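You operate a simulated robot arm through the tools that you are given. There is no shell and no other tool.

Carry out the task below with a simulated robot arm. There is one attempt and no reset: what you move stays moved.

JOB
Set the controls near the sawhorse table. At the end: the hours dial is turned to 12; the switch with the orange knob is set to auto; the purple battery stands on top of the lantern shade; the minutes dial is turned to 20; whatever was shut is shut again. Leave all else as you found it, and nothing knocked over.

The check looks at the end state, three seconds after you hand in, the way a careful person would. Anything else that was tipped, shoved, dropped, spilled or broken makes it a failure.

ROBOT AND FRAMES
A 5-joint arm with a two-finger parallel gripper, fixed in place. Base frame: the origin is at the foot of the arm, x ahead of it, y to its left, z up; the work surface is at about z = 0. Readings come in m, degrees, newtons and seconds.
With the tool pointing down near the work surface it reaches from about 0.26 to 0.68 m from the base axis. Its first joint turns from -66.0 to 66.0 degrees. The tool tilts only in the upright plane through the base axis and itself; it spins freely about its own axis. Payload 2.9 kg.
The TCP is the grasp point between the finger pads, 0.03 m short of the fingertips. In the tool frame z runs along the fingers and y along their closing line. Largest opening 0.11 m; finger width 0.02, thickness 0.01; the body of the gripper, 0.048 by 0.112 m, starts 0.055 m behind the TCP.
Orientation is that of the tool frame in the base frame, as a unit quaternion [w, x, y, z]. With the fingers straight down and closing along the base's y, the tool's x points along the base's -x, its y along +y and its z along -z.

CONTROLS
- The arm moves only by the tool arm_command. Its arguments are lists of equal length, an entry for each row: "jaw": the finger opening in m, from 0 to 0.11; "delta_pos": the shift along the tool's x, y, z in m, a list of three; "turn": the turn, a rotation vector about the tool's x, y, z in degrees, a list of three. In form: {"jaw": [jaw, ...], "delta_pos": [[tx, ty, tz], ...], "turn": [[rx, ry, rz], ...]}. A call has 1 to 20 rows; each row is the pose to reach, as a shift and turn from the pose commanded when the call began, along the tool's axes at that moment. Rows are played at 5 a second. More than 0.05 m and 8.6 degrees between two rows, or a gripper value outside its range, and nothing of the call is played. Where a pose cannot be reached the arm comes as near as it can. A force on the tool above 40 N (or 10 N above the force at the start of the call, whichever is more), or a blocked arm, ends the call early, and 0.2 s more pass. The fingers move at their own pace (about 0.108 m/s each) and stop on an object; they squeeze with about 39 N. The grip force told is the motor's: it shows also when the fingers shut on nothing. Time passes only in rows, and 0.2 s behind the last, so rows that repeat a pose let the fingers close. It gives the time, the measured TCP pose, the force on the tool (base axes), the opening and the grip force at its end, in the units of the frame above (readings bear some noise), with the torque about the TCP (base axes, N m) and any sound that the robot's microphone picked up.
- Cameras (640 x 400 px; columns grow to the right, rows downward): "scene" is fixed at [0.0348, -0.4498, 0.608]; the picture's right is [0.79, -0.61, 0.00], its down [-0.32, -0.42, -0.85] and it looks along [0.52, 0.67, -0.53] (base axes); focal length 311 px, centre (320, 200). "wrist" rides on the gripper at [0.072, 0.017, -0.103] in the tool frame; the picture's right is [-0.23, 0.97, 0.00], its down [-0.76, -0.18, -0.62] and it looks along [-0.61, -0.14, 0.78] (tool axes); focal length 222 px, centre (320, 200). There is no depth. A picture from a camera that has moved, and an enlarged one, comes with that camera's place and axes in the base frame and with its lens.
- capture(camera): a new picture of that camera. No time passes.
- enlarge(camera, box): a new picture of the part [left, top, right, bottom] of that camera's present view, enlarged. No time passes.
- finish_job(): hands the job in; it is judged then, once.

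Nothing tells you positions but the pictures and the camera data. Unless the task says otherwise, let go and move clear before handing in.

The tools are called after "Emit:" as name(argument=value, ...) on one line, values as JSON. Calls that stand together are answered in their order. arm_command: Moves the arm, as the interface text tells. Its arguments: {"type":"object","properties":{"jaw":{"type":"array"},"delta_pos":{"type":"array"},"turn":{"type":"array"}},"required":["jaw","delta_pos","turn"]} The other tools are called the same way: capture (camera) takes a picture; enlarge (camera, box) takes an enlarged picture of a part of a camera's view; finish_job () hands the job in.

At the start:

```text
clock: 0.0
ee_pos: [0.2918, 0.2932, 0.3475]
tool_rot: [0.0, -0.001, 1.0, 0.0]
wrist_force: [1.1, -0.8, -0.3]
moment: [-0.02, -0.01, 0.0]
opening: 0.11
grasp_force: 0.1
```

scene: 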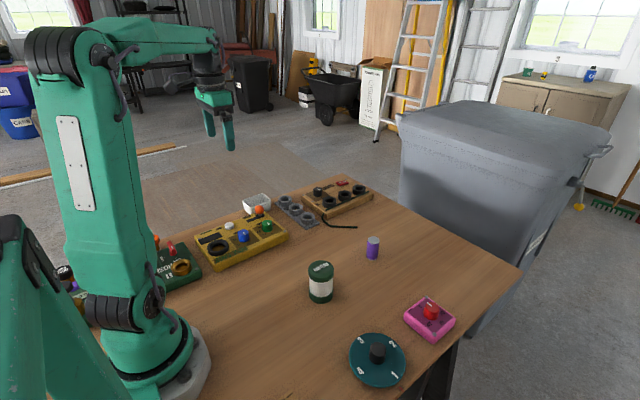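
wrist: 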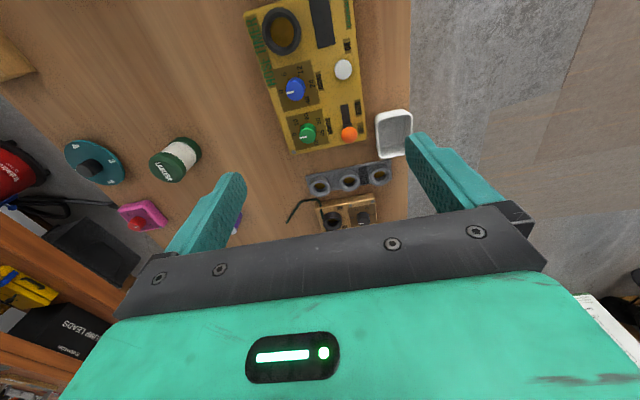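

I see a table with a yellow control panel (dials, orange knob), a green panel, a lantern-like green/white jar, a purple battery, a teal dial and a pink button box. I'll look closer before moving.

Emit:
enlarge(camera="scene", box=[180, 180, 300, 280])

Emit:
enlarge(camera="scene", box=[240, 160, 400, 260])

Emit:
enlarge(camera="scene", box=[290, 230, 470, 390])

Emit:
enlarge(camera="wrist", box=[220, 0, 420, 160])

Emit:
enlarge(camera="wrist", box=[40, 100, 260, 260])

Emit:
enlarge(camera="scene", box=[40, 220, 220, 320])

```text
4.00 times, centred on (240, 230) of scene
camera zoom: at [0.0348, -0.4498, 0.608], right [0.79, -0.61, 0.0], down [-0.32, -0.42, -0.85], along [0.52, 0.67, -0.53], focal length 1244 px, centre (640, 80)
```

zoom: 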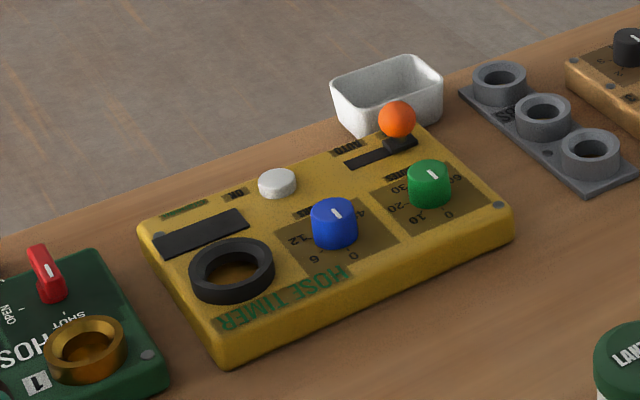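

```text
4.00 times, centred on (320, 210) of scene
camera zoom: at [0.0348, -0.4498, 0.608], right [0.79, -0.61, 0.0], down [-0.32, -0.42, -0.85], along [0.52, 0.67, -0.53], focal length 1244 px, centre (320, 160)
```

zoom: 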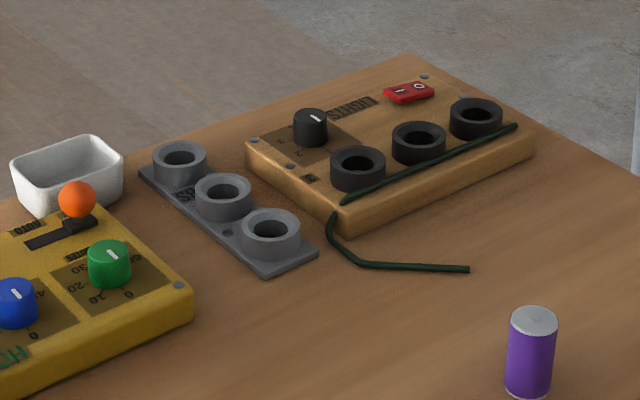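

```text
2.50 times, centred on (380, 310) of scene
camera zoom: at [0.0348, -0.4498, 0.608], right [0.79, -0.61, 0.0], down [-0.32, -0.42, -0.85], along [0.52, 0.67, -0.53], focal length 777 px, centre (170, -75)
```

zoom: 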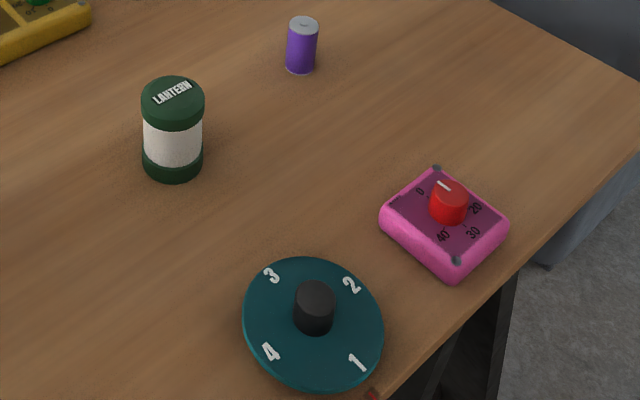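

```text
2.50 times, centred on (320, 80) of wrist
camera zoom: at [0.2195, 0.3087, 0.4505], right [0.23, 0.97, 0.0], down [0.76, -0.18, 0.62], along [0.61, -0.14, -0.78], focal length 555 px, centre (320, 500)
```

zoom: 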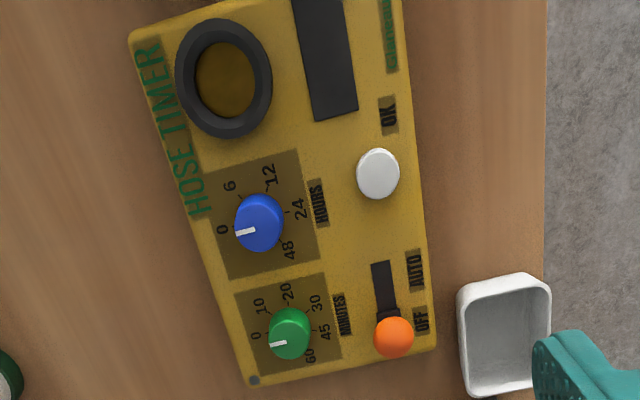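

```text
2.50 times, centred on (150, 180) of wrist
camera zoom: at [0.2195, 0.3087, 0.4505], right [0.23, 0.97, 0.0], down [0.76, -0.18, 0.62], along [0.61, -0.14, -0.78], focal length 555 px, centre (745, 250)
```

zoom: 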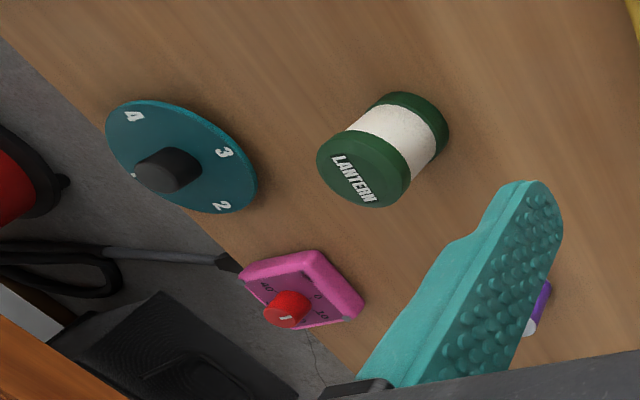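

```text
3.56 times, centred on (130, 270) of scene
camera zoom: at [0.0348, -0.4498, 0.608], right [0.79, -0.61, 0.0], down [-0.32, -0.42, -0.85], along [0.52, 0.67, -0.53], focal length 1106 px, centre (996, -49)
```

zoom: 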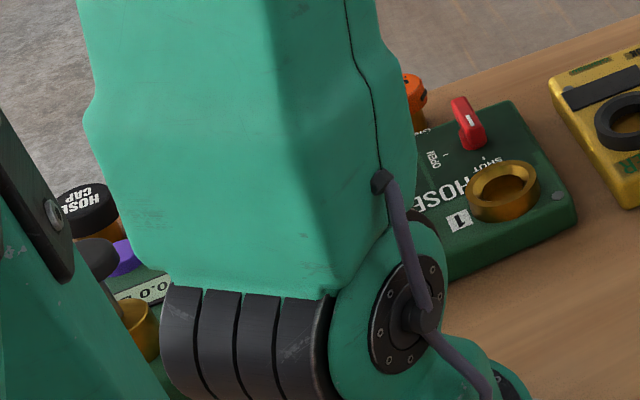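

The hose timer carries the blue hours dial, the green minutes dial and the orange switch. The lantern sits near (0.36, -0.03) and the purple battery near (0.56, -0.01). I'll enlarge the dials to read their tick angles.

Emit:
enlarge(camera="wrist", box=[270, 60, 350, 110])

Emit:
enlarge(camera="wrist", box=[280, 100, 360, 150])

Emit:
enlarge(camera="wrist", box=[320, 90, 400, 140])

Emit:
enlarge(camera="scene", box=[40, 230, 120, 280])

Emit:
enlarge(camera="scene", box=[280, 250, 360, 300])

```text
8.00 times, centred on (310, 85) of wrist
camera zoom: at [0.2195, 0.3087, 0.4505], right [0.23, 0.97, 0.0], down [0.76, -0.18, 0.62], along [0.61, -0.14, -0.78], focal length 1777 px, centre (400, 1120)
```

zoom: 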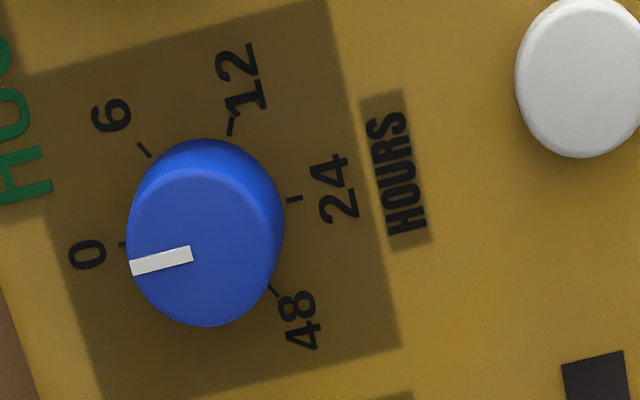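

```text
8.00 times, centred on (320, 125) of wrist
camera zoom: at [0.2195, 0.3087, 0.4505], right [0.23, 0.97, 0.0], down [0.76, -0.18, 0.62], along [0.61, -0.14, -0.78], focal length 1777 px, centre (320, 800)
```

zoom: 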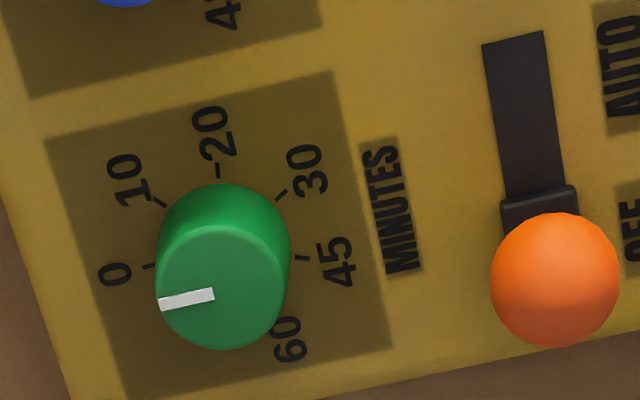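

```text
8.00 times, centred on (360, 115) of wrist
camera zoom: at [0.2195, 0.3087, 0.4505], right [0.23, 0.97, 0.0], down [0.76, -0.18, 0.62], along [0.61, -0.14, -0.78], focal length 1777 px, centre (0, 880)
```

zoom: 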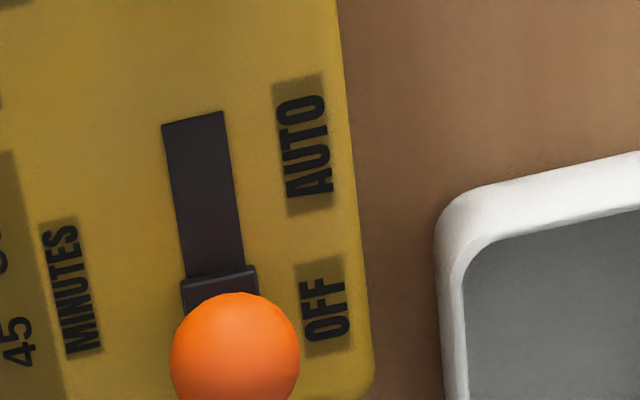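

```text
8.00 times, centred on (80, 255) of scene
camera zoom: at [0.0348, -0.4498, 0.608], right [0.79, -0.61, 0.0], down [-0.32, -0.42, -0.85], along [0.52, 0.67, -0.53], focal length 2488 px, centre (2240, -240)
```

zoom: 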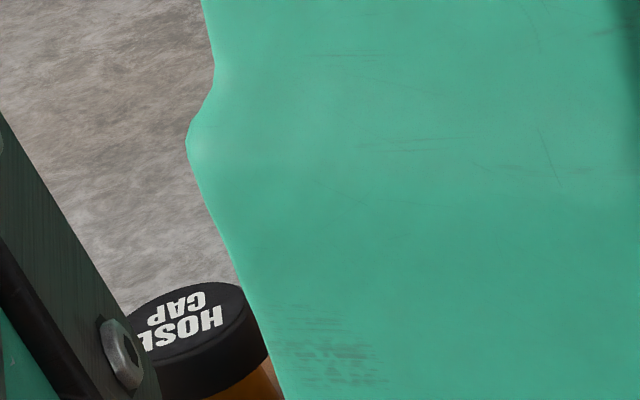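

```text
8.00 times, centred on (320, 275) of scene
camera zoom: at [0.0348, -0.4498, 0.608], right [0.79, -0.61, 0.0], down [-0.32, -0.42, -0.85], along [0.52, 0.67, -0.53], focal length 2488 px, centre (320, -400)
```

zoom: 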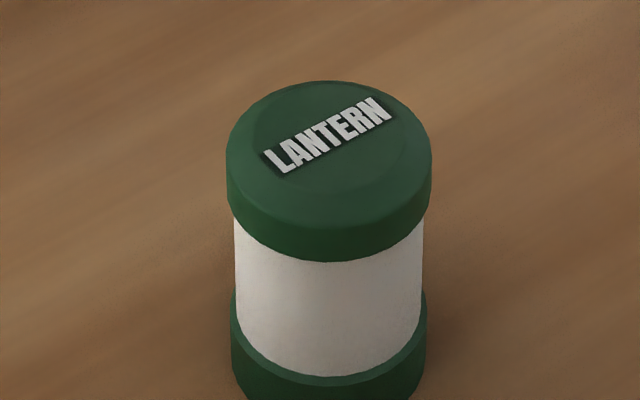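

Both hose-timer dials read 0 and the orange switch is at OFF, with the ticks 60° and about 48-50° apart. I'll read the other panels now to rule out any other "hours" or "minutes" dials.

Emit:
enlarge(camera="scene", box=[300, 170, 380, 220])

Emit:
enlarge(camera="scene", box=[390, 290, 470, 340])

Emit:
enlarge(camera="wrist", box=[100, 190, 180, 240])

Emit:
enlarge(camera="scene", box=[140, 220, 220, 300])

Emit:
enlarge(camera="wrist", box=[140, 120, 220, 200])

```text
8.00 times, centred on (340, 195) of scene
camera zoom: at [0.0348, -0.4498, 0.608], right [0.79, -0.61, 0.0], down [-0.32, -0.42, -0.85], along [0.52, 0.67, -0.53], focal length 2488 px, centre (160, 240)
```

zoom: 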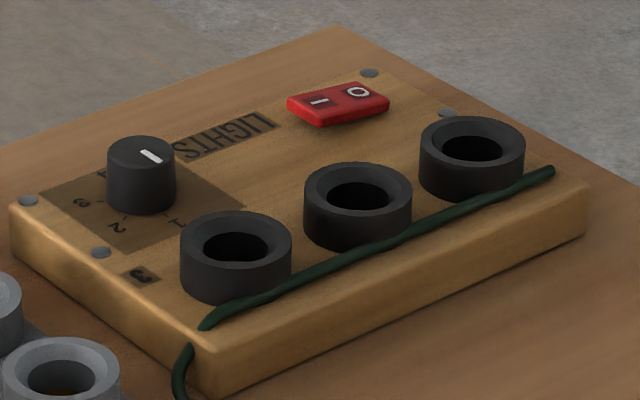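

```text
8.00 times, centred on (430, 315) of scene
camera zoom: at [0.0348, -0.4498, 0.608], right [0.79, -0.61, 0.0], down [-0.32, -0.42, -0.85], along [0.52, 0.67, -0.53], focal length 2488 px, centre (-560, -720)
```

zoom: 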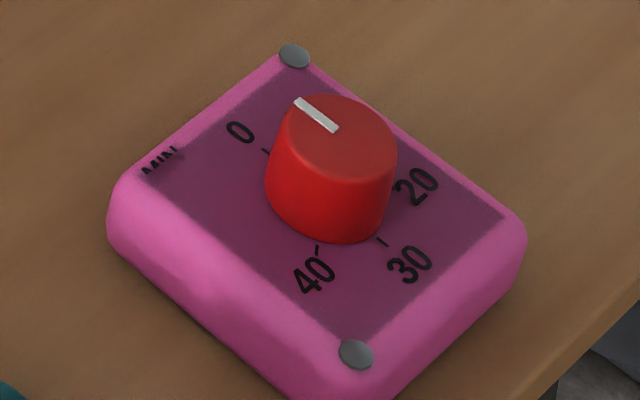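

```text
8.00 times, centred on (140, 215) of wrist
camera zoom: at [0.2195, 0.3087, 0.4505], right [0.23, 0.97, 0.0], down [0.76, -0.18, 0.62], along [0.61, -0.14, -0.78], focal length 1777 px, centre (1760, 80)
```

zoom: 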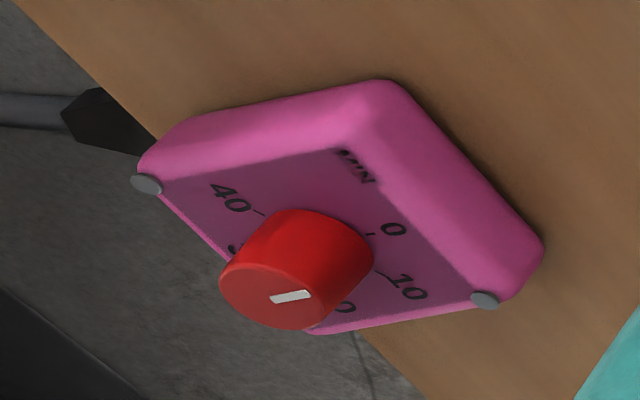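

```text
5.00 times, centred on (180, 260) of scene
camera zoom: at [0.0348, -0.4498, 0.608], right [0.79, -0.61, 0.0], down [-0.32, -0.42, -0.85], along [0.52, 0.67, -0.53], focal length 1555 px, centre (1020, -100)
```

zoom: 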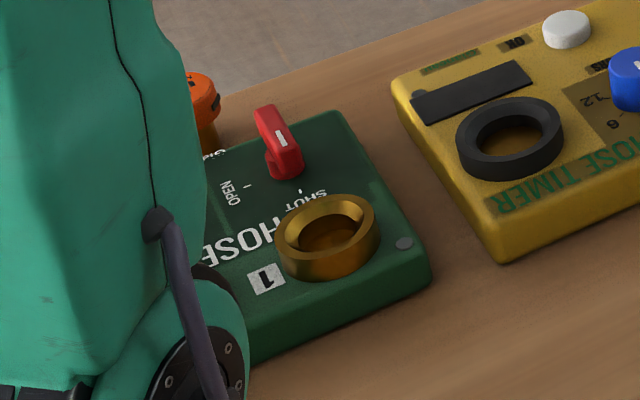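

```text
5.00 times, centred on (180, 160) of wrist
camera zoom: at [0.2195, 0.3087, 0.4505], right [0.23, 0.97, 0.0], down [0.76, -0.18, 0.62], along [0.61, -0.14, -0.78], focal length 1111 px, centre (1020, 400)
```

zoom: 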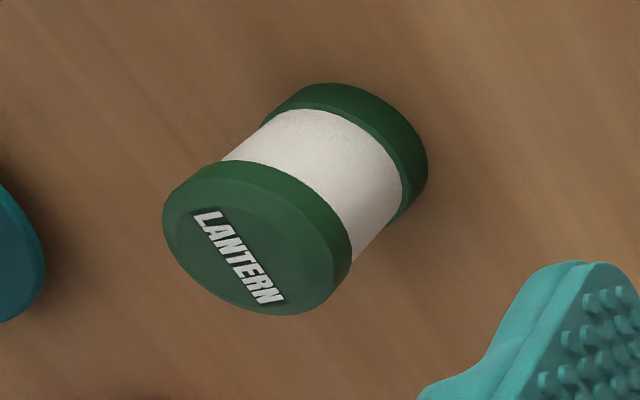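

The pink box is a separate "MIN" timer and the brown one is the lights panel, so the hose timer is the one to set. I'll spin the tool in free air to look back at the panels beside the base.

Emit:
arm_command(jaw=[0.11, 0.11, 0.11, 0.11, 0.11, 0.11, 0.11, 0.11, 0.11, 0.11, 0.11, 0.11, 0.11, 0.11, 0.11, 0.11, 0.11, 0.11, 0.11, 0.11], delta_pos=[[0, 0, 0], [0, 0, 0], [0, 0, 0], [0, 0, 0], [0, 0, 0], [0, 0, 0], [0, 0, 0], [0, 0, 0], [0, 0, 0], [0, 0, 0], [0, 0, 0], [0, 0, 0], [0, 0, 0], [0, 0, 0], [0, 0, 0], [0, 0, 0], [0, 0, 0], [0, 0, 0], [0, 0, 0], [0, 0, 0]], turn=[[0, 0, -8], [0, 0, -16], [0, 0, -24], [0, 0, -32], [0, 0, -40], [0, 0, -48], [0, 0, -56], [0, 0, -64], [0, 0, -72], [0, 0, -80], [0, 0, -88], [0, 0, -96], [0, 0, -104], [0, 0, -112], [0, 0, -120], [0, 0, -120], [0, 0, -120], [0, 0, -120], [0, 0, -120], [0, 0, -120]])

Emit:
capture(camera="wrist")

Emit:
capture(camera="scene")

```text
clock: 4.2
ee_pos: [0.2901, 0.2928, 0.3474]
tool_rot: [0.001, 0.866, -0.5, 0.0]
wrist_force: [-0.4, 0.4, -0.2]
moment: [-0.01, 0.01, 0.06]
opening: 0.1102
grasp_force: 0.1
```

```text
taken
camera wrist: at [0.3129, 0.2205, 0.4506], right [-0.96, -0.29, 0.0], down [-0.23, 0.75, 0.62], along [-0.18, 0.6, -0.78], focal length 222 px, centre (320, 200)
```

wrist: 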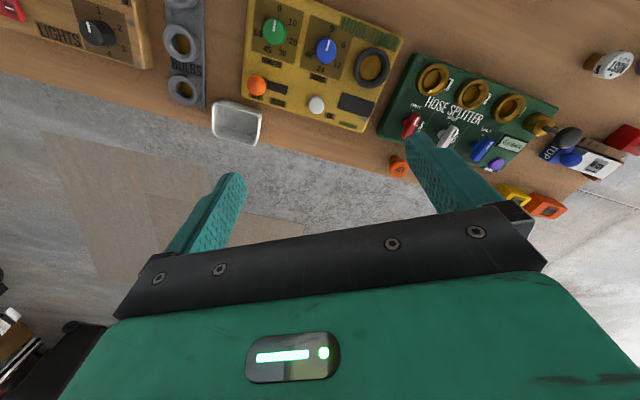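

```text
taken
```

scene: 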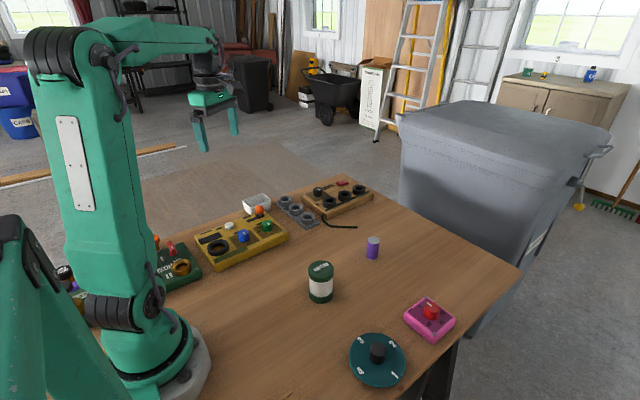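

The spin shows the hose splitter and a few items further along. I'll enlarge those to be sure none is another purple battery or orange switch.

Emit:
enlarge(camera="wrist", box=[480, 40, 640, 240])

Emit:
enlarge(camera="wrist", box=[230, 0, 400, 120])

Emit:
enlarge(camera="wrist", box=[370, 40, 570, 180])

```text
2.00 times, centred on (560, 140) of wrist
camera zoom: at [0.3129, 0.2205, 0.4506], right [-0.96, -0.29, 0.0], down [-0.23, 0.75, 0.62], along [-0.18, 0.6, -0.78], focal length 444 px, centre (-160, 320)
```

zoom: 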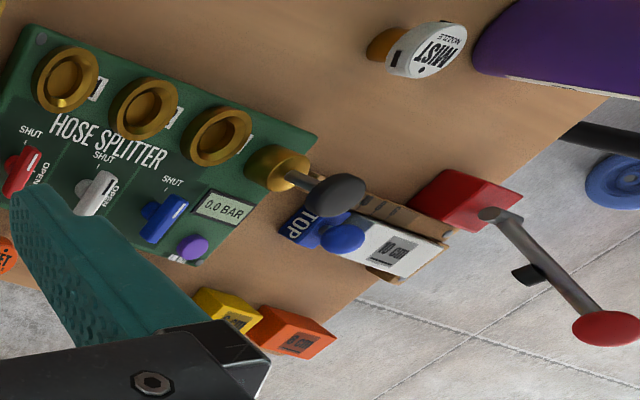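

```text
3.33 times, centred on (315, 60) of wrist
camera zoom: at [0.3129, 0.2205, 0.4506], right [-0.96, -0.29, 0.0], down [-0.23, 0.75, 0.62], along [-0.18, 0.6, -0.78], focal length 740 px, centre (337, 667)
```

zoom: 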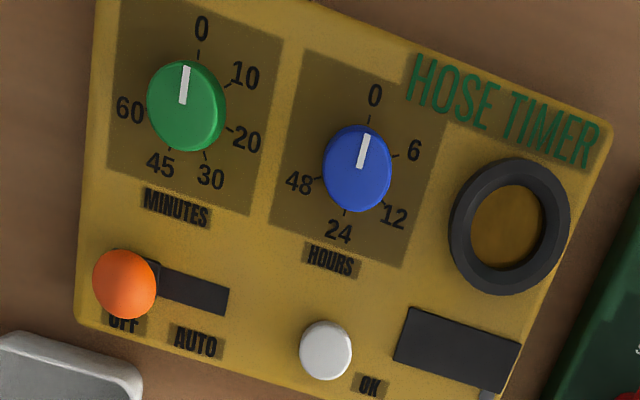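

```text
2.86 times, centred on (470, 110) of wrist
camera zoom: at [0.3129, 0.2205, 0.4506], right [-0.96, -0.29, 0.0], down [-0.23, 0.75, 0.62], along [-0.18, 0.6, -0.78], focal length 635 px, centre (-109, 457)
```

zoom: 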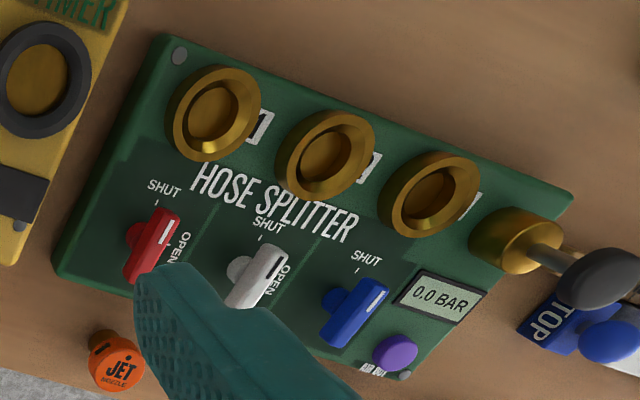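

The targets are confirmed: the splitter and nozzles are unrelated. I'll lower the gripper, part closed, to a hover over the blue hours knob near (0.295, 0.250) and refine its position from the wrist view.

Emit:
arm_command(jaw=[0.1, 0.09, 0.08, 0.07, 0.06, 0.05, 0.05, 0.05, 0.05, 0.05], delta_pos=[[0.005, 0.002, 0.02], [0.01, 0.004, 0.045], [0.015, 0.007, 0.07], [0.02, 0.009, 0.095], [0.025, 0.011, 0.12], [0.03, 0.013, 0.145], [0.035, 0.015, 0.165], [0.0397, 0.0172, 0.187], [0.0397, 0.0172, 0.187], [0.0397, 0.0172, 0.187]], turn=[[0, 0, 0], [0, 0, 0], [0, 0, 0], [0, 0, 0], [0, 0, 0], [0, 0, 0], [0, 0, 0], [0, 0, 0], [0, 0, 0], [0, 0, 0]])

Emit:
capture(camera="wrist")

Emit:
capture(camera="scene")

```text
clock: 6.4
ee_pos: [0.2997, 0.2486, 0.1606]
tool_rot: [0.0, 0.866, -0.5, 0.0]
wrist_force: [-0.1, 0.9, -0.4]
moment: [0.01, 0.03, -0.03]
opening: 0.05
grasp_force: 0.0
```

```text
taken
camera wrist: at [0.3203, 0.1766, 0.2638], right [-0.96, -0.29, 0.0], down [-0.23, 0.75, 0.62], along [-0.18, 0.6, -0.78], focal length 222 px, centre (320, 200)
```

wrist: 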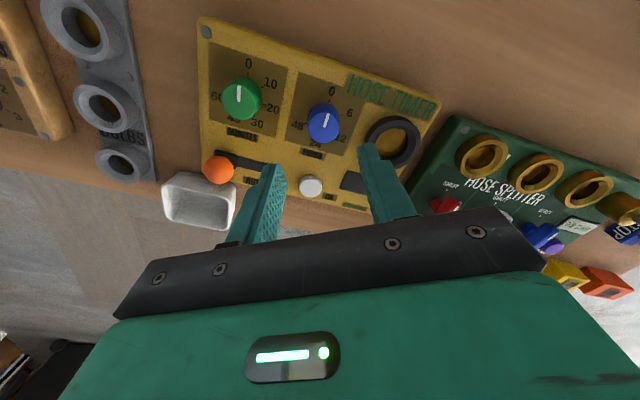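

```text
taken
```

scene: 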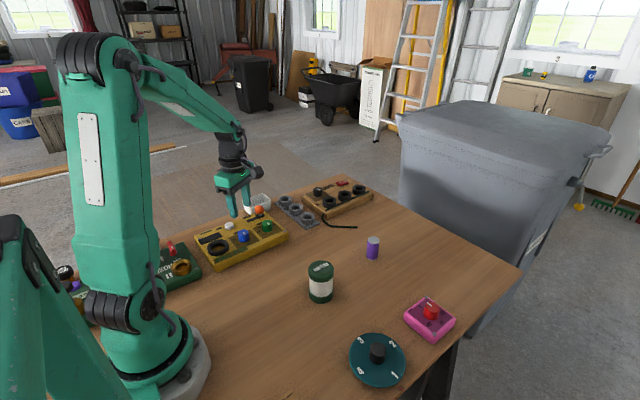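

The blue knob sits almost on the tool axis in the wrist view. I'll enlarge to measure the remaining offset.

Emit:
enlarge(camera="wrist", box=[280, 90, 360, 140])

Emit:
enlarge(camera="wrist", box=[240, 80, 400, 180])

Emit:
enlarge(camera="scene", box=[190, 170, 310, 270])

```text
8.00 times, centred on (320, 115) of wrist
camera zoom: at [0.3203, 0.1766, 0.2638], right [-0.96, -0.29, 0.0], down [-0.23, 0.75, 0.62], along [-0.18, 0.6, -0.78], focal length 1777 px, centre (320, 880)
```

zoom: 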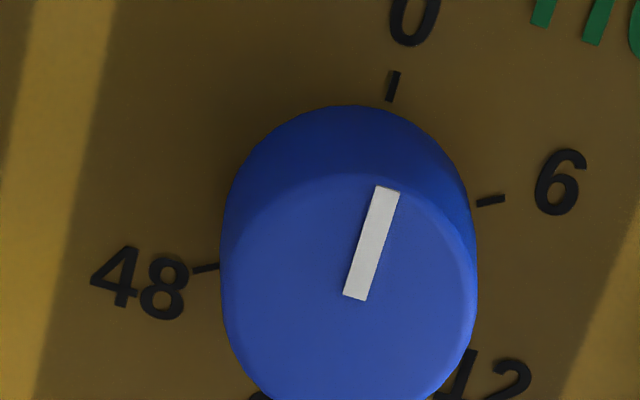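

```text
4.00 times, centred on (320, 130) of wrist
camera zoom: at [0.3203, 0.1766, 0.2638], right [-0.96, -0.29, 0.0], down [-0.23, 0.75, 0.62], along [-0.18, 0.6, -0.78], focal length 888 px, centre (320, 480)
```

zoom: 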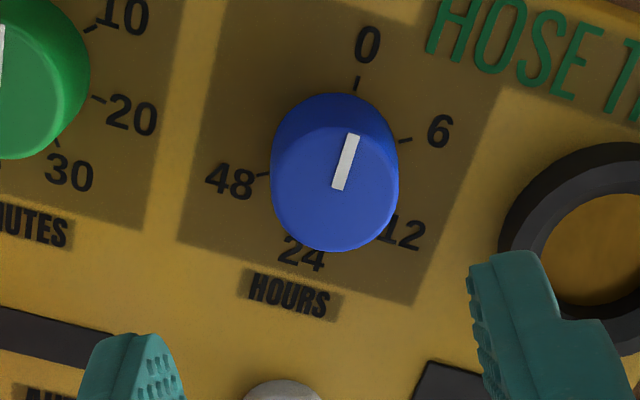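

```text
4.00 times, centred on (250, 220) of scene
camera zoom: at [0.0348, -0.4498, 0.608], right [0.79, -0.61, 0.0], down [-0.32, -0.42, -0.85], along [0.52, 0.67, -0.53], focal length 1244 px, centre (600, 120)
```

zoom: 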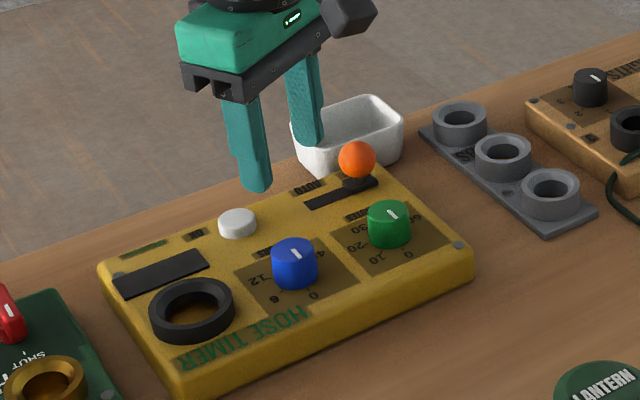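

Measured against the tool axis, the knob centre is about (-4.3, +2.6) mm off in tool x and y, which puts it at (0.295, 0.251). I'll correct and drop to an intermediate height to check again.

Emit:
arm_command(jaw=[0.05, 0.05, 0.05, 0.05, 0.05], delta_pos=[[-0.002, 0.0013, 0.01], [-0.0043, 0.0026, 0.025], [-0.0043, 0.0026, 0.045], [-0.0043, 0.0026, 0.06], [-0.0043, 0.0026, 0.06]], turn=[[0, 0, 0], [0, 0, 0], [0, 0, 0], [0, 0, 0], [0, 0, 0]])

Emit:
enlarge(camera="wrist", box=[240, 80, 400, 180])

Emit:
enlarge(camera="scene", box=[190, 170, 310, 270])

```text
clock: 7.6
ee_pos: [0.2919, 0.2511, 0.1034]
tool_rot: [-0.001, 0.866, -0.501, 0.0]
wrist_force: [-0.7, -0.1, 0.8]
moment: [0.02, 0.02, 0.01]
opening: 0.0501
grasp_force: 0.0
```

```text
4.00 times, centred on (320, 130) of wrist
camera zoom: at [0.3144, 0.18, 0.2052], right [-0.96, -0.29, 0.0], down [-0.23, 0.75, 0.62], along [-0.18, 0.6, -0.78], focal length 888 px, centre (320, 480)
```

zoom: 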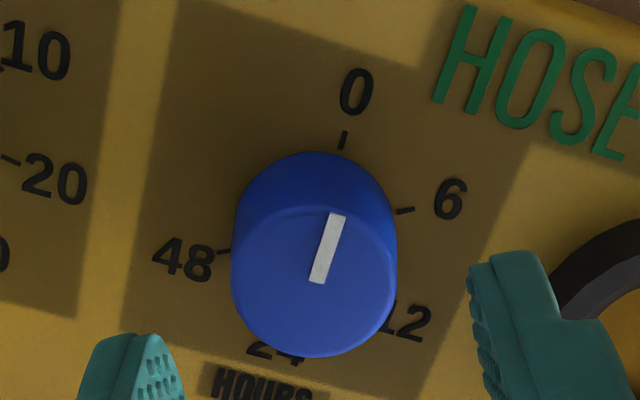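

```text
4.00 times, centred on (250, 220) of scene
camera zoom: at [0.0348, -0.4498, 0.608], right [0.79, -0.61, 0.0], down [-0.32, -0.42, -0.85], along [0.52, 0.67, -0.53], focal length 1244 px, centre (600, 120)
```

zoom: 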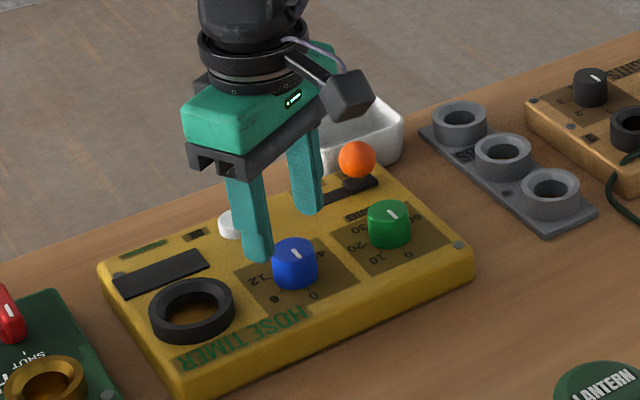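

The knob is now within about 1 mm of the tool axis. I'll descend so the fingertips straddle it just above the plate, then close.

Emit:
arm_command(jaw=[0.05, 0.05, 0.05, 0.05, 0.05], delta_pos=[[0, -0.001, 0.01], [0, -0.001, 0.02], [0, -0.001, 0.028], [0, -0.001, 0.034], [0, -0.001, 0.034]], turn=[[0, 0, 0], [0, 0, 0], [0, 0, 0], [0, 0, 0], [0, 0, 0]])

Emit:
capture(camera="wrist")

Emit:
enlarge(camera="scene", box=[190, 170, 310, 270])

```text
clock: 8.8
ee_pos: [0.2922, 0.2524, 0.0661]
tool_rot: [0.0, 0.866, -0.5, 0.0]
wrist_force: [-0.4, -0.5, -0.1]
moment: [0.03, -0.01, 0.01]
opening: 0.0502
grasp_force: 0.1
```

```text
taken
camera wrist: at [0.3149, 0.1803, 0.1698], right [-0.96, -0.29, 0.0], down [-0.23, 0.75, 0.62], along [-0.18, 0.6, -0.78], focal length 222 px, centre (320, 200)
```

wrist: 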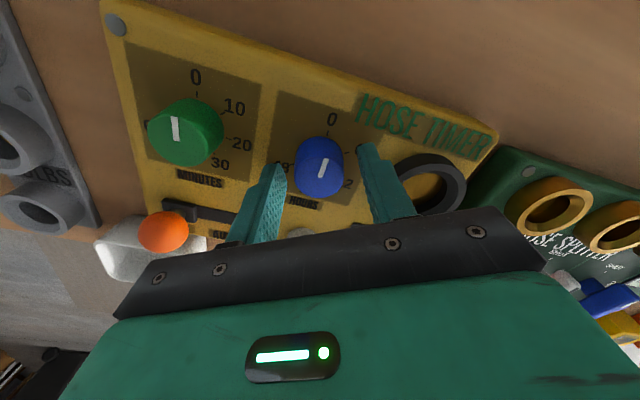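

```text
4.00 times, centred on (250, 220) of scene
camera zoom: at [0.0348, -0.4498, 0.608], right [0.79, -0.61, 0.0], down [-0.32, -0.42, -0.85], along [0.52, 0.67, -0.53], focal length 1244 px, centre (600, 120)
```

zoom: 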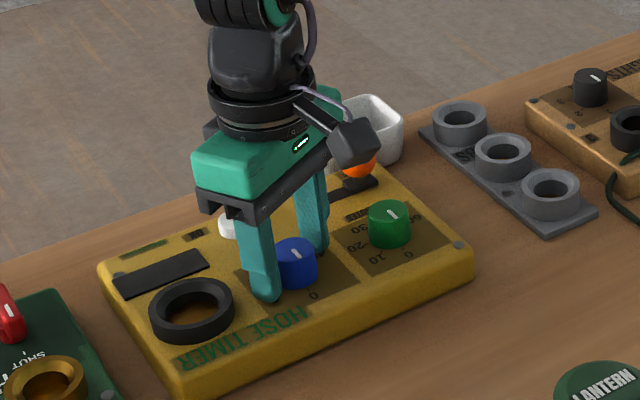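

The fingers straddle the knob. I'll check the centring close up before closing.

Emit:
enlarge(camera="wrist", box=[240, 110, 400, 210])

```text
4.00 times, centred on (320, 160) of wrist
camera zoom: at [0.3149, 0.1803, 0.1698], right [-0.96, -0.29, 0.0], down [-0.23, 0.75, 0.62], along [-0.18, 0.6, -0.78], focal length 888 px, centre (320, 360)
```

zoom: 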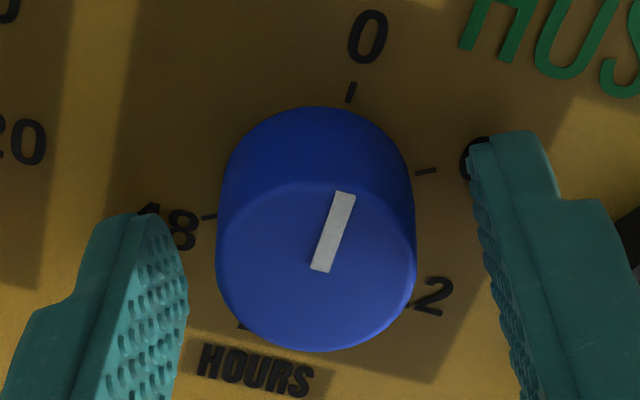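

The knob is centred to within about 1 mm. I'll close on it now.

Emit:
arm_command(jaw=[0.04, 0.032, 0.026, 0.02, 0.02], delta_pos=[[0, 0, 0], [0, 0, 0], [0, 0, 0], [0, 0, 0], [0, 0, 0]], turn=[[0, 0, 0], [0, 0, 0], [0, 0, 0], [0, 0, 0], [0, 0, 0]])

Emit:
enlarge(camera="wrist", box=[240, 110, 400, 210])

```text
clock: 10.0
ee_pos: [0.2932, 0.252, 0.0678]
tool_rot: [0.001, 0.866, -0.5, 0.0]
wrist_force: [0.8, 0.1, -1.7]
moment: [0.02, -0.04, 0.01]
opening: 0.0308
grasp_force: 45.4
```

```text
4.00 times, centred on (320, 160) of wrist
camera zoom: at [0.3149, 0.1803, 0.1699], right [-0.96, -0.29, 0.0], down [-0.23, 0.75, 0.62], along [-0.18, 0.6, -0.78], focal length 888 px, centre (320, 360)
```

zoom: 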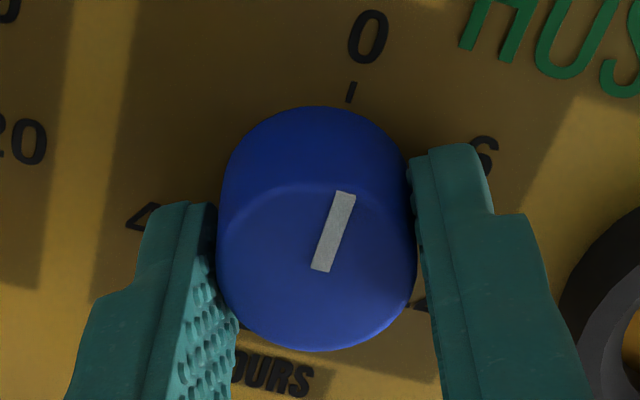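

Gripped at 0.031 m. I'll turn 24° clockwise first to confirm the dial follows.

Emit:
arm_command(jaw=[0.02, 0.02, 0.02, 0.02, 0.02], delta_pos=[[0, 0, 0], [0, 0, 0], [0, 0, 0], [0, 0, 0], [0, 0, 0]], turn=[[0, 0, 6], [0, 0, 12], [0, 0, 18], [0, 0, 24], [0, 0, 24]])

Emit:
enlarge(camera="wrist", box=[240, 110, 400, 210])

Emit:
enlarge(camera="scene", box=[190, 170, 310, 270])

```text
clock: 11.2
ee_pos: [0.2941, 0.2526, 0.0665]
tool_rot: [-0.001, 0.743, -0.669, 0.0]
wrist_force: [12.7, -5.8, -0.3]
moment: [-0.41, -0.33, 0.06]
opening: 0.0308
grasp_force: 45.0
```

```text
4.00 times, centred on (320, 160) of wrist
camera zoom: at [0.2846, 0.1778, 0.1698], right [-0.99, 0.13, 0.0], down [0.1, 0.77, 0.62], along [0.08, 0.62, -0.78], focal length 888 px, centre (320, 360)
```

zoom: 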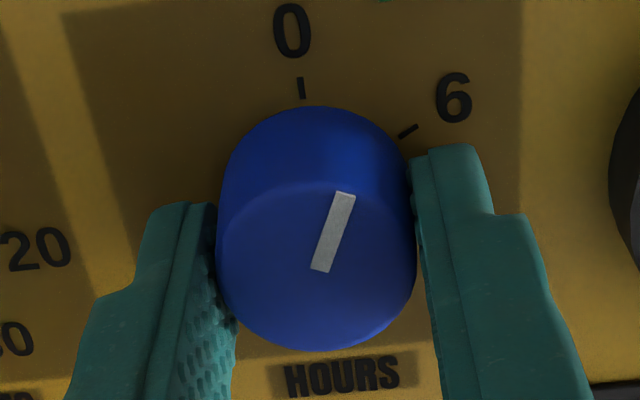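

```text
4.00 times, centred on (250, 220) of scene
camera zoom: at [0.0348, -0.4498, 0.608], right [0.79, -0.61, 0.0], down [-0.32, -0.42, -0.85], along [0.52, 0.67, -0.53], focal length 1244 px, centre (600, 120)
```

zoom: 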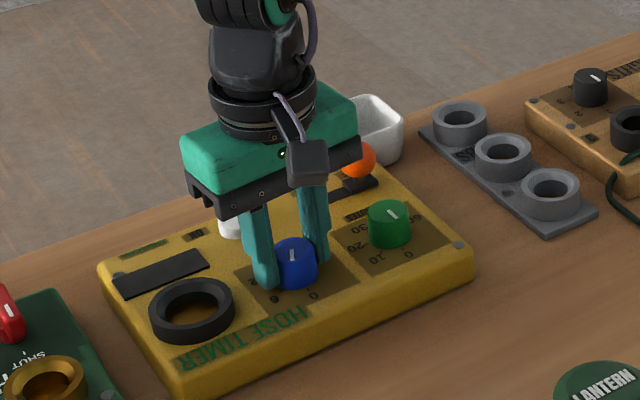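

The dial follows, but a side force of about 14 N has built up because the grip is slightly off-axis. I'll nudge the tool about 0.6 mm to relieve it and see how stiff it is.

Emit:
arm_command(jaw=[0.02, 0.02, 0.02], delta_pos=[[0.0003, -0.0005, 0], [0.0003, -0.0005, 0], [0.0003, -0.0005, 0]], turn=[[0, 0, 0], [0, 0, 0], [0, 0, 0]])

```text
clock: 12.0
ee_pos: [0.2942, 0.2536, 0.0681]
tool_rot: [-0.001, 0.744, -0.668, 0.0]
wrist_force: [2.6, 12.0, -6.7]
moment: [0.39, -0.08, 0.01]
opening: 0.031
grasp_force: 45.0
```

The grip is stiff, and fitting the offset at about 1.2 mm lets me shift the tool along a small arc while turning. I'll turn another 48° that way.

Emit:
arm_command(jaw=[0.02, 0.02, 0.02, 0.02, 0.02, 0.02, 0.02, 0.02], delta_pos=[[0.0, -0.0001, 0], [0.0001, -0.0002, 0], [0.0002, -0.0003, 0], [0.00035, -0.0004, 0], [0.0005, -0.0005, 0], [0.00066, -0.00053, 0], [0.00066, -0.00053, 0], [0.00066, -0.00053, 0]], turn=[[0, 0, 8], [0, 0, 16], [0, 0, 24], [0, 0, 32], [0, 0, 40], [0, 0, 48], [0, 0, 48], [0, 0, 48]])

Emit:
enlarge(camera="wrist", box=[240, 110, 400, 210])

```text
clock: 13.8
ee_pos: [0.2958, 0.2523, 0.0676]
tool_rot: [0.002, -0.406, 0.914, 0.0]
wrist_force: [27.1, -5.3, -9.2]
moment: [0.13, -0.97, 0.05]
opening: 0.0309
grasp_force: 44.8
```

```text
4.00 times, centred on (320, 160) of wrist
camera zoom: at [0.2343, 0.2083, 0.1698], right [-0.57, 0.82, 0.0], down [0.64, 0.44, 0.63], along [0.51, 0.36, -0.78], focal length 888 px, centre (320, 360)
```

zoom: 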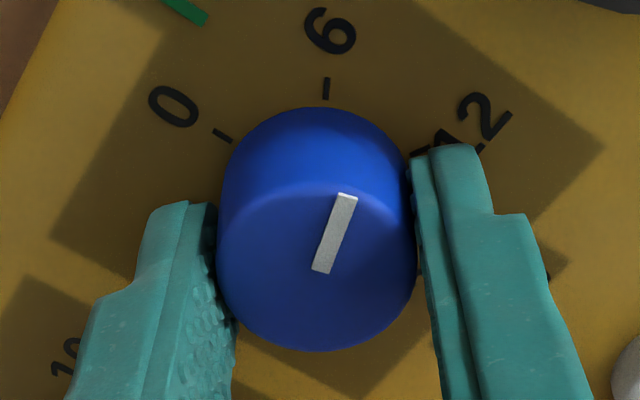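

The dial is following, with about 27 N of side force in +x. I'll relieve that and turn another 24°.

Emit:
arm_command(jaw=[0.02, 0.02, 0.02, 0.02, 0.02, 0.02, 0.02], delta_pos=[[-0.0004, -0.0005, 0], [-0.0007, -0.001, 0], [-0.0005, -0.0012, 0], [-0.0003, -0.0014, 0], [-0.0002, -0.0016, 0], [-0.0002, -0.0016, 0], [-0.0002, -0.0016, 0]], turn=[[0, 0, 0], [0, 0, 0], [0, 0, 8], [0, 0, 16], [0, 0, 24], [0, 0, 24], [0, 0, 24]])

Emit:
enlarge(camera="wrist", box=[240, 110, 400, 210])

```text
clock: 15.4
ee_pos: [0.2955, 0.2508, 0.0656]
tool_rot: [0.001, -0.207, 0.978, 0.0]
wrist_force: [19.1, -6.4, 13.4]
moment: [-0.25, -0.57, 0.02]
opening: 0.0307
grasp_force: 44.9
```

```text
4.00 times, centred on (320, 160) of wrist
camera zoom: at [0.223, 0.2362, 0.1699], right [-0.19, 0.98, 0.0], down [0.77, 0.15, 0.62], along [0.61, 0.12, -0.78], focal length 888 px, centre (320, 360)
```

zoom: 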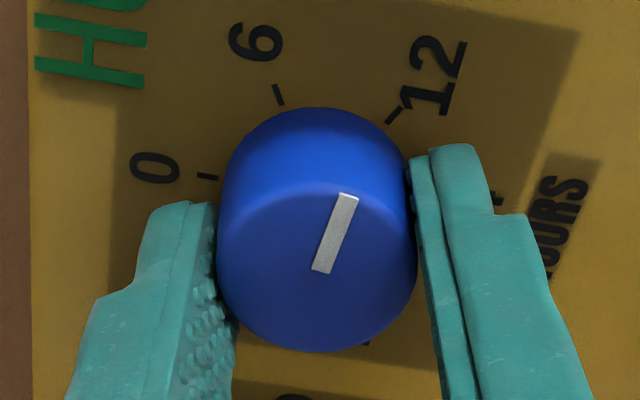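

About 24° remains to reach 12. I'll finish the turn with a small compensating shift.

Emit:
arm_command(jaw=[0.02, 0.02, 0.02, 0.02, 0.02, 0.02], delta_pos=[[-0.0006, -0.0003, 0], [-0.0005, -0.0005, 0], [-0.0004, -0.0009, 0], [-0.0002, -0.0012, 0], [-0.0002, -0.0012, 0], [-0.0002, -0.0012, 0]], turn=[[0, 0, 0], [0, 0, 8], [0, 0, 16], [0, 0, 24], [0, 0, 24], [0, 0, 24]])

Emit:
enlarge(camera="wrist", box=[240, 110, 400, 210])

Emit:
enlarge(camera="scene", box=[190, 170, 310, 270])

```text
clock: 16.8
ee_pos: [0.2965, 0.2494, 0.0669]
tool_rot: [0.0, 0.0, 1.0, 0.0]
wrist_force: [1.7, -1.2, 31.1]
moment: [-0.07, 0.21, 0.02]
opening: 0.0308
grasp_force: 45.0
```

```text
4.00 times, centred on (320, 160) of wrist
camera zoom: at [0.224, 0.2663, 0.17], right [0.23, 0.97, 0.0], down [0.76, -0.18, 0.62], along [0.61, -0.14, -0.78], focal length 888 px, centre (320, 360)
```

zoom: 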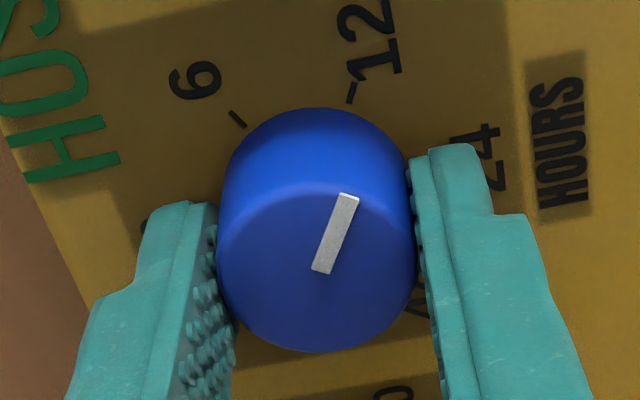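

```text
4.00 times, centred on (250, 220) of scene
camera zoom: at [0.0347, -0.4499, 0.608], right [0.79, -0.61, 0.0], down [-0.32, -0.42, -0.85], along [0.52, 0.67, -0.53], focal length 1244 px, centre (600, 120)
```

zoom: 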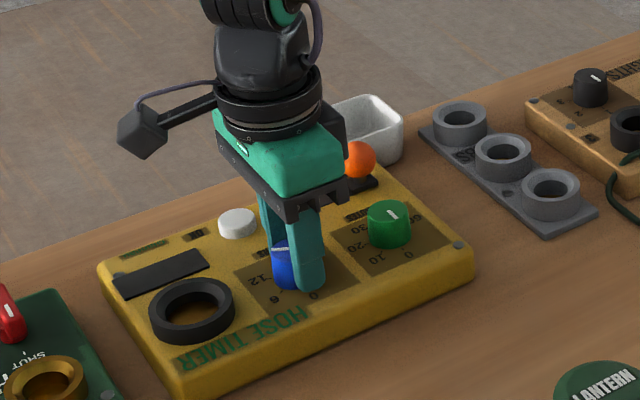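

The 12 tick now sits relative to the pointer where the 0 tick did at the start, so hours reads 12. I'll open the fingers and lift clear to verify.

Emit:
arm_command(jaw=[0.036, 0.044, 0.05, 0.05, 0.05, 0.05, 0.05, 0.05], delta_pos=[[0, 0, 0], [0, 0, 0], [0, 0, 0], [0, 0, -0.01], [0, 0, -0.03], [0, 0, -0.05], [0, 0, -0.07], [0, 0, -0.07]], turn=[[0, 0, 0], [0, 0, 0], [0, 0, 0], [0, 0, 0], [0, 0, 0], [0, 0, 0], [0, 0, 0], [0, 0, 0]])

Emit:
capture(camera="wrist")

Emit:
enlarge(camera="wrist", box=[240, 80, 400, 180])

Emit:
enlarge(camera="scene", box=[190, 170, 310, 270])

```text
clock: 18.6
ee_pos: [0.2948, 0.2499, 0.1359]
tool_rot: [0.0, 0.0, 1.0, 0.0]
wrist_force: [-0.1, 0.0, -0.2]
moment: [-0.03, -0.01, -0.02]
opening: 0.0501
grasp_force: 0.1
```

```text
taken
camera wrist: at [0.2238, 0.2654, 0.2388], right [0.23, 0.97, 0.0], down [0.76, -0.18, 0.62], along [0.61, -0.14, -0.78], focal length 222 px, centre (320, 200)
```

wrist: 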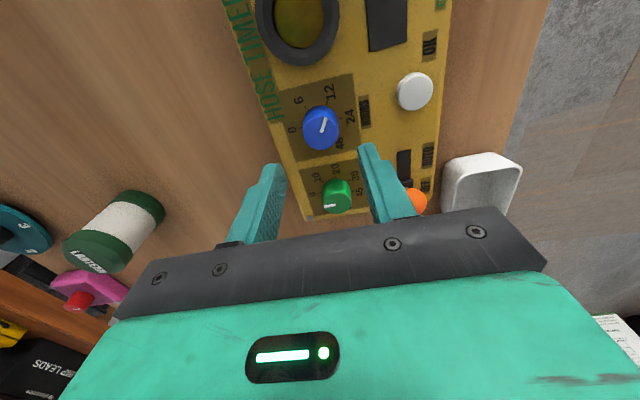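

```text
4.00 times, centred on (320, 130) of wrist
camera zoom: at [0.2238, 0.2654, 0.2388], right [0.23, 0.97, 0.0], down [0.76, -0.18, 0.62], along [0.61, -0.14, -0.78], focal length 888 px, centre (320, 480)
```

zoom: 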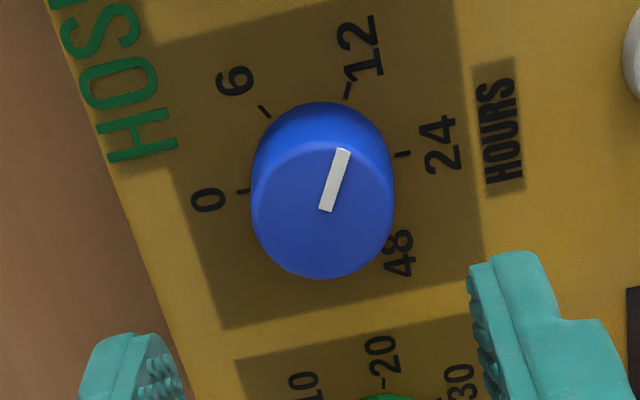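

```text
4.00 times, centred on (250, 220) of scene
camera zoom: at [0.0348, -0.4498, 0.608], right [0.79, -0.61, 0.0], down [-0.32, -0.42, -0.85], along [0.52, 0.67, -0.53], focal length 1244 px, centre (600, 120)
```

zoom: 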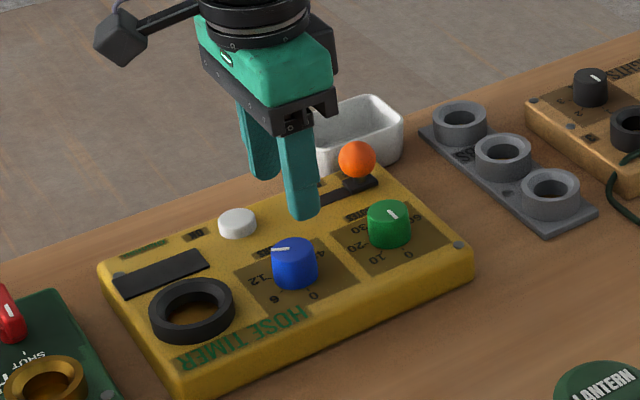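

Hours points cleanly at 12 and the panel hasn't moved. Next I'll hover over the green minutes knob at about (0.375, 0.249).

Emit:
arm_command(jaw=[0.05, 0.05, 0.05, 0.05, 0.05, 0.05], delta_pos=[[-0.02, 0, 0], [-0.045, 0, 0], [-0.07, -0.0005, 0.01], [-0.0795, -0.0008, 0.03], [-0.0795, -0.0008, 0.034], [-0.0795, -0.0008, 0.034]], turn=[[0, 0, 0], [0, 0, 0], [0, 0, 0], [0, 0, 0], [0, 0, 0], [0, 0, 0]])

Emit:
capture(camera="wrist")

Emit:
enlarge(camera="wrist", box=[240, 80, 400, 180])

Emit:
enlarge(camera="scene", box=[190, 170, 310, 270])

```text
clock: 20.0
ee_pos: [0.3769, 0.2478, 0.1014]
tool_rot: [0.0, -0.001, 1.0, 0.0]
wrist_force: [-0.5, 0.1, 0.4]
moment: [-0.04, 0.04, 0.01]
opening: 0.0501
grasp_force: 0.1
```

```text
taken
camera wrist: at [0.304, 0.2647, 0.2048], right [0.23, 0.97, 0.0], down [0.76, -0.18, 0.62], along [0.61, -0.14, -0.78], focal length 222 px, centre (320, 200)
```

wrist: 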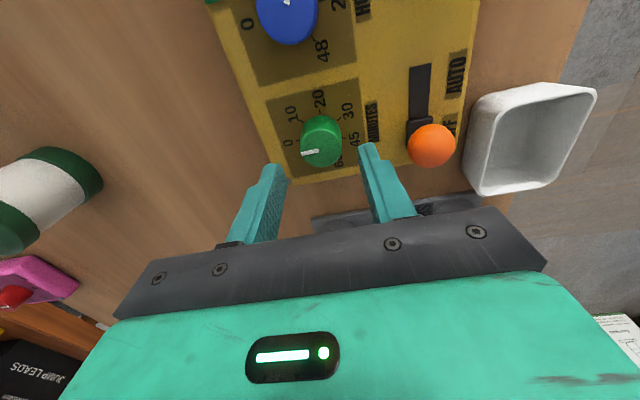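

```text
4.00 times, centred on (320, 130) of wrist
camera zoom: at [0.304, 0.2647, 0.2048], right [0.23, 0.97, 0.0], down [0.76, -0.18, 0.62], along [0.61, -0.14, -0.78], focal length 888 px, centre (320, 480)
```

zoom: 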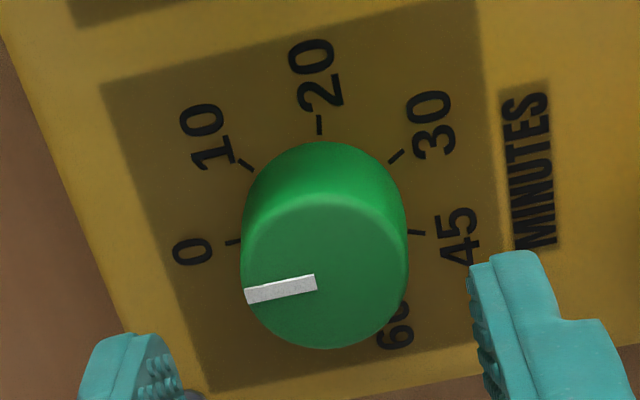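

```text
4.00 times, centred on (250, 220) of scene
camera zoom: at [0.0348, -0.4498, 0.608], right [0.79, -0.61, 0.0], down [-0.32, -0.42, -0.85], along [0.52, 0.67, -0.53], focal length 1244 px, centre (600, 120)
```

zoom: 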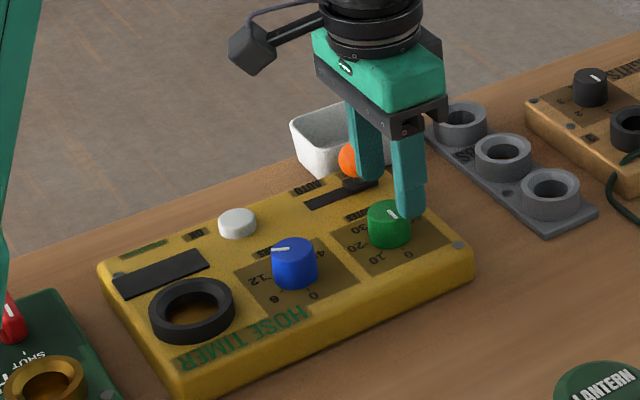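

The green knob is about (+2.0, +1.2) mm off in the tool frame, at (0.375, 0.249). The minutes ticks fit a 50° spacing, so 20 needs a 100° clockwise turn. I'll centre and descend.

Emit:
arm_command(jaw=[0.05, 0.05, 0.05, 0.05, 0.05, 0.05], delta_pos=[[0.002, 0.0012, 0], [0.002, 0.0012, 0.01], [0.002, 0.0012, 0.02], [0.002, 0.0012, 0.028], [0.002, 0.0012, 0.034], [0.002, 0.0012, 0.034]], turn=[[0, 0, 0], [0, 0, 0], [0, 0, 0], [0, 0, 0], [0, 0, 0], [0, 0, 0]])

Emit:
enlarge(camera="wrist", box=[240, 110, 400, 210])

```text
clock: 21.4
ee_pos: [0.3735, 0.2507, 0.0684]
tool_rot: [0.0, -0.001, 1.0, 0.001]
wrist_force: [-0.4, -0.4, 0.4]
moment: [0.05, 0.04, -0.02]
opening: 0.0502
grasp_force: 0.0
```

```text
4.00 times, centred on (320, 160) of wrist
camera zoom: at [0.3017, 0.2666, 0.1709], right [0.23, 0.97, 0.0], down [0.76, -0.18, 0.62], along [0.61, -0.14, -0.78], focal length 888 px, centre (320, 360)
```

zoom: 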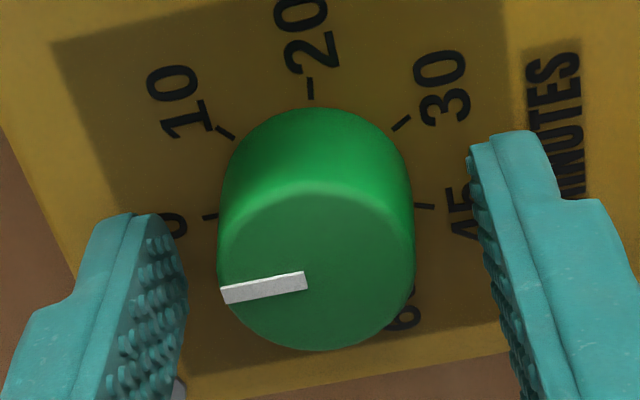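

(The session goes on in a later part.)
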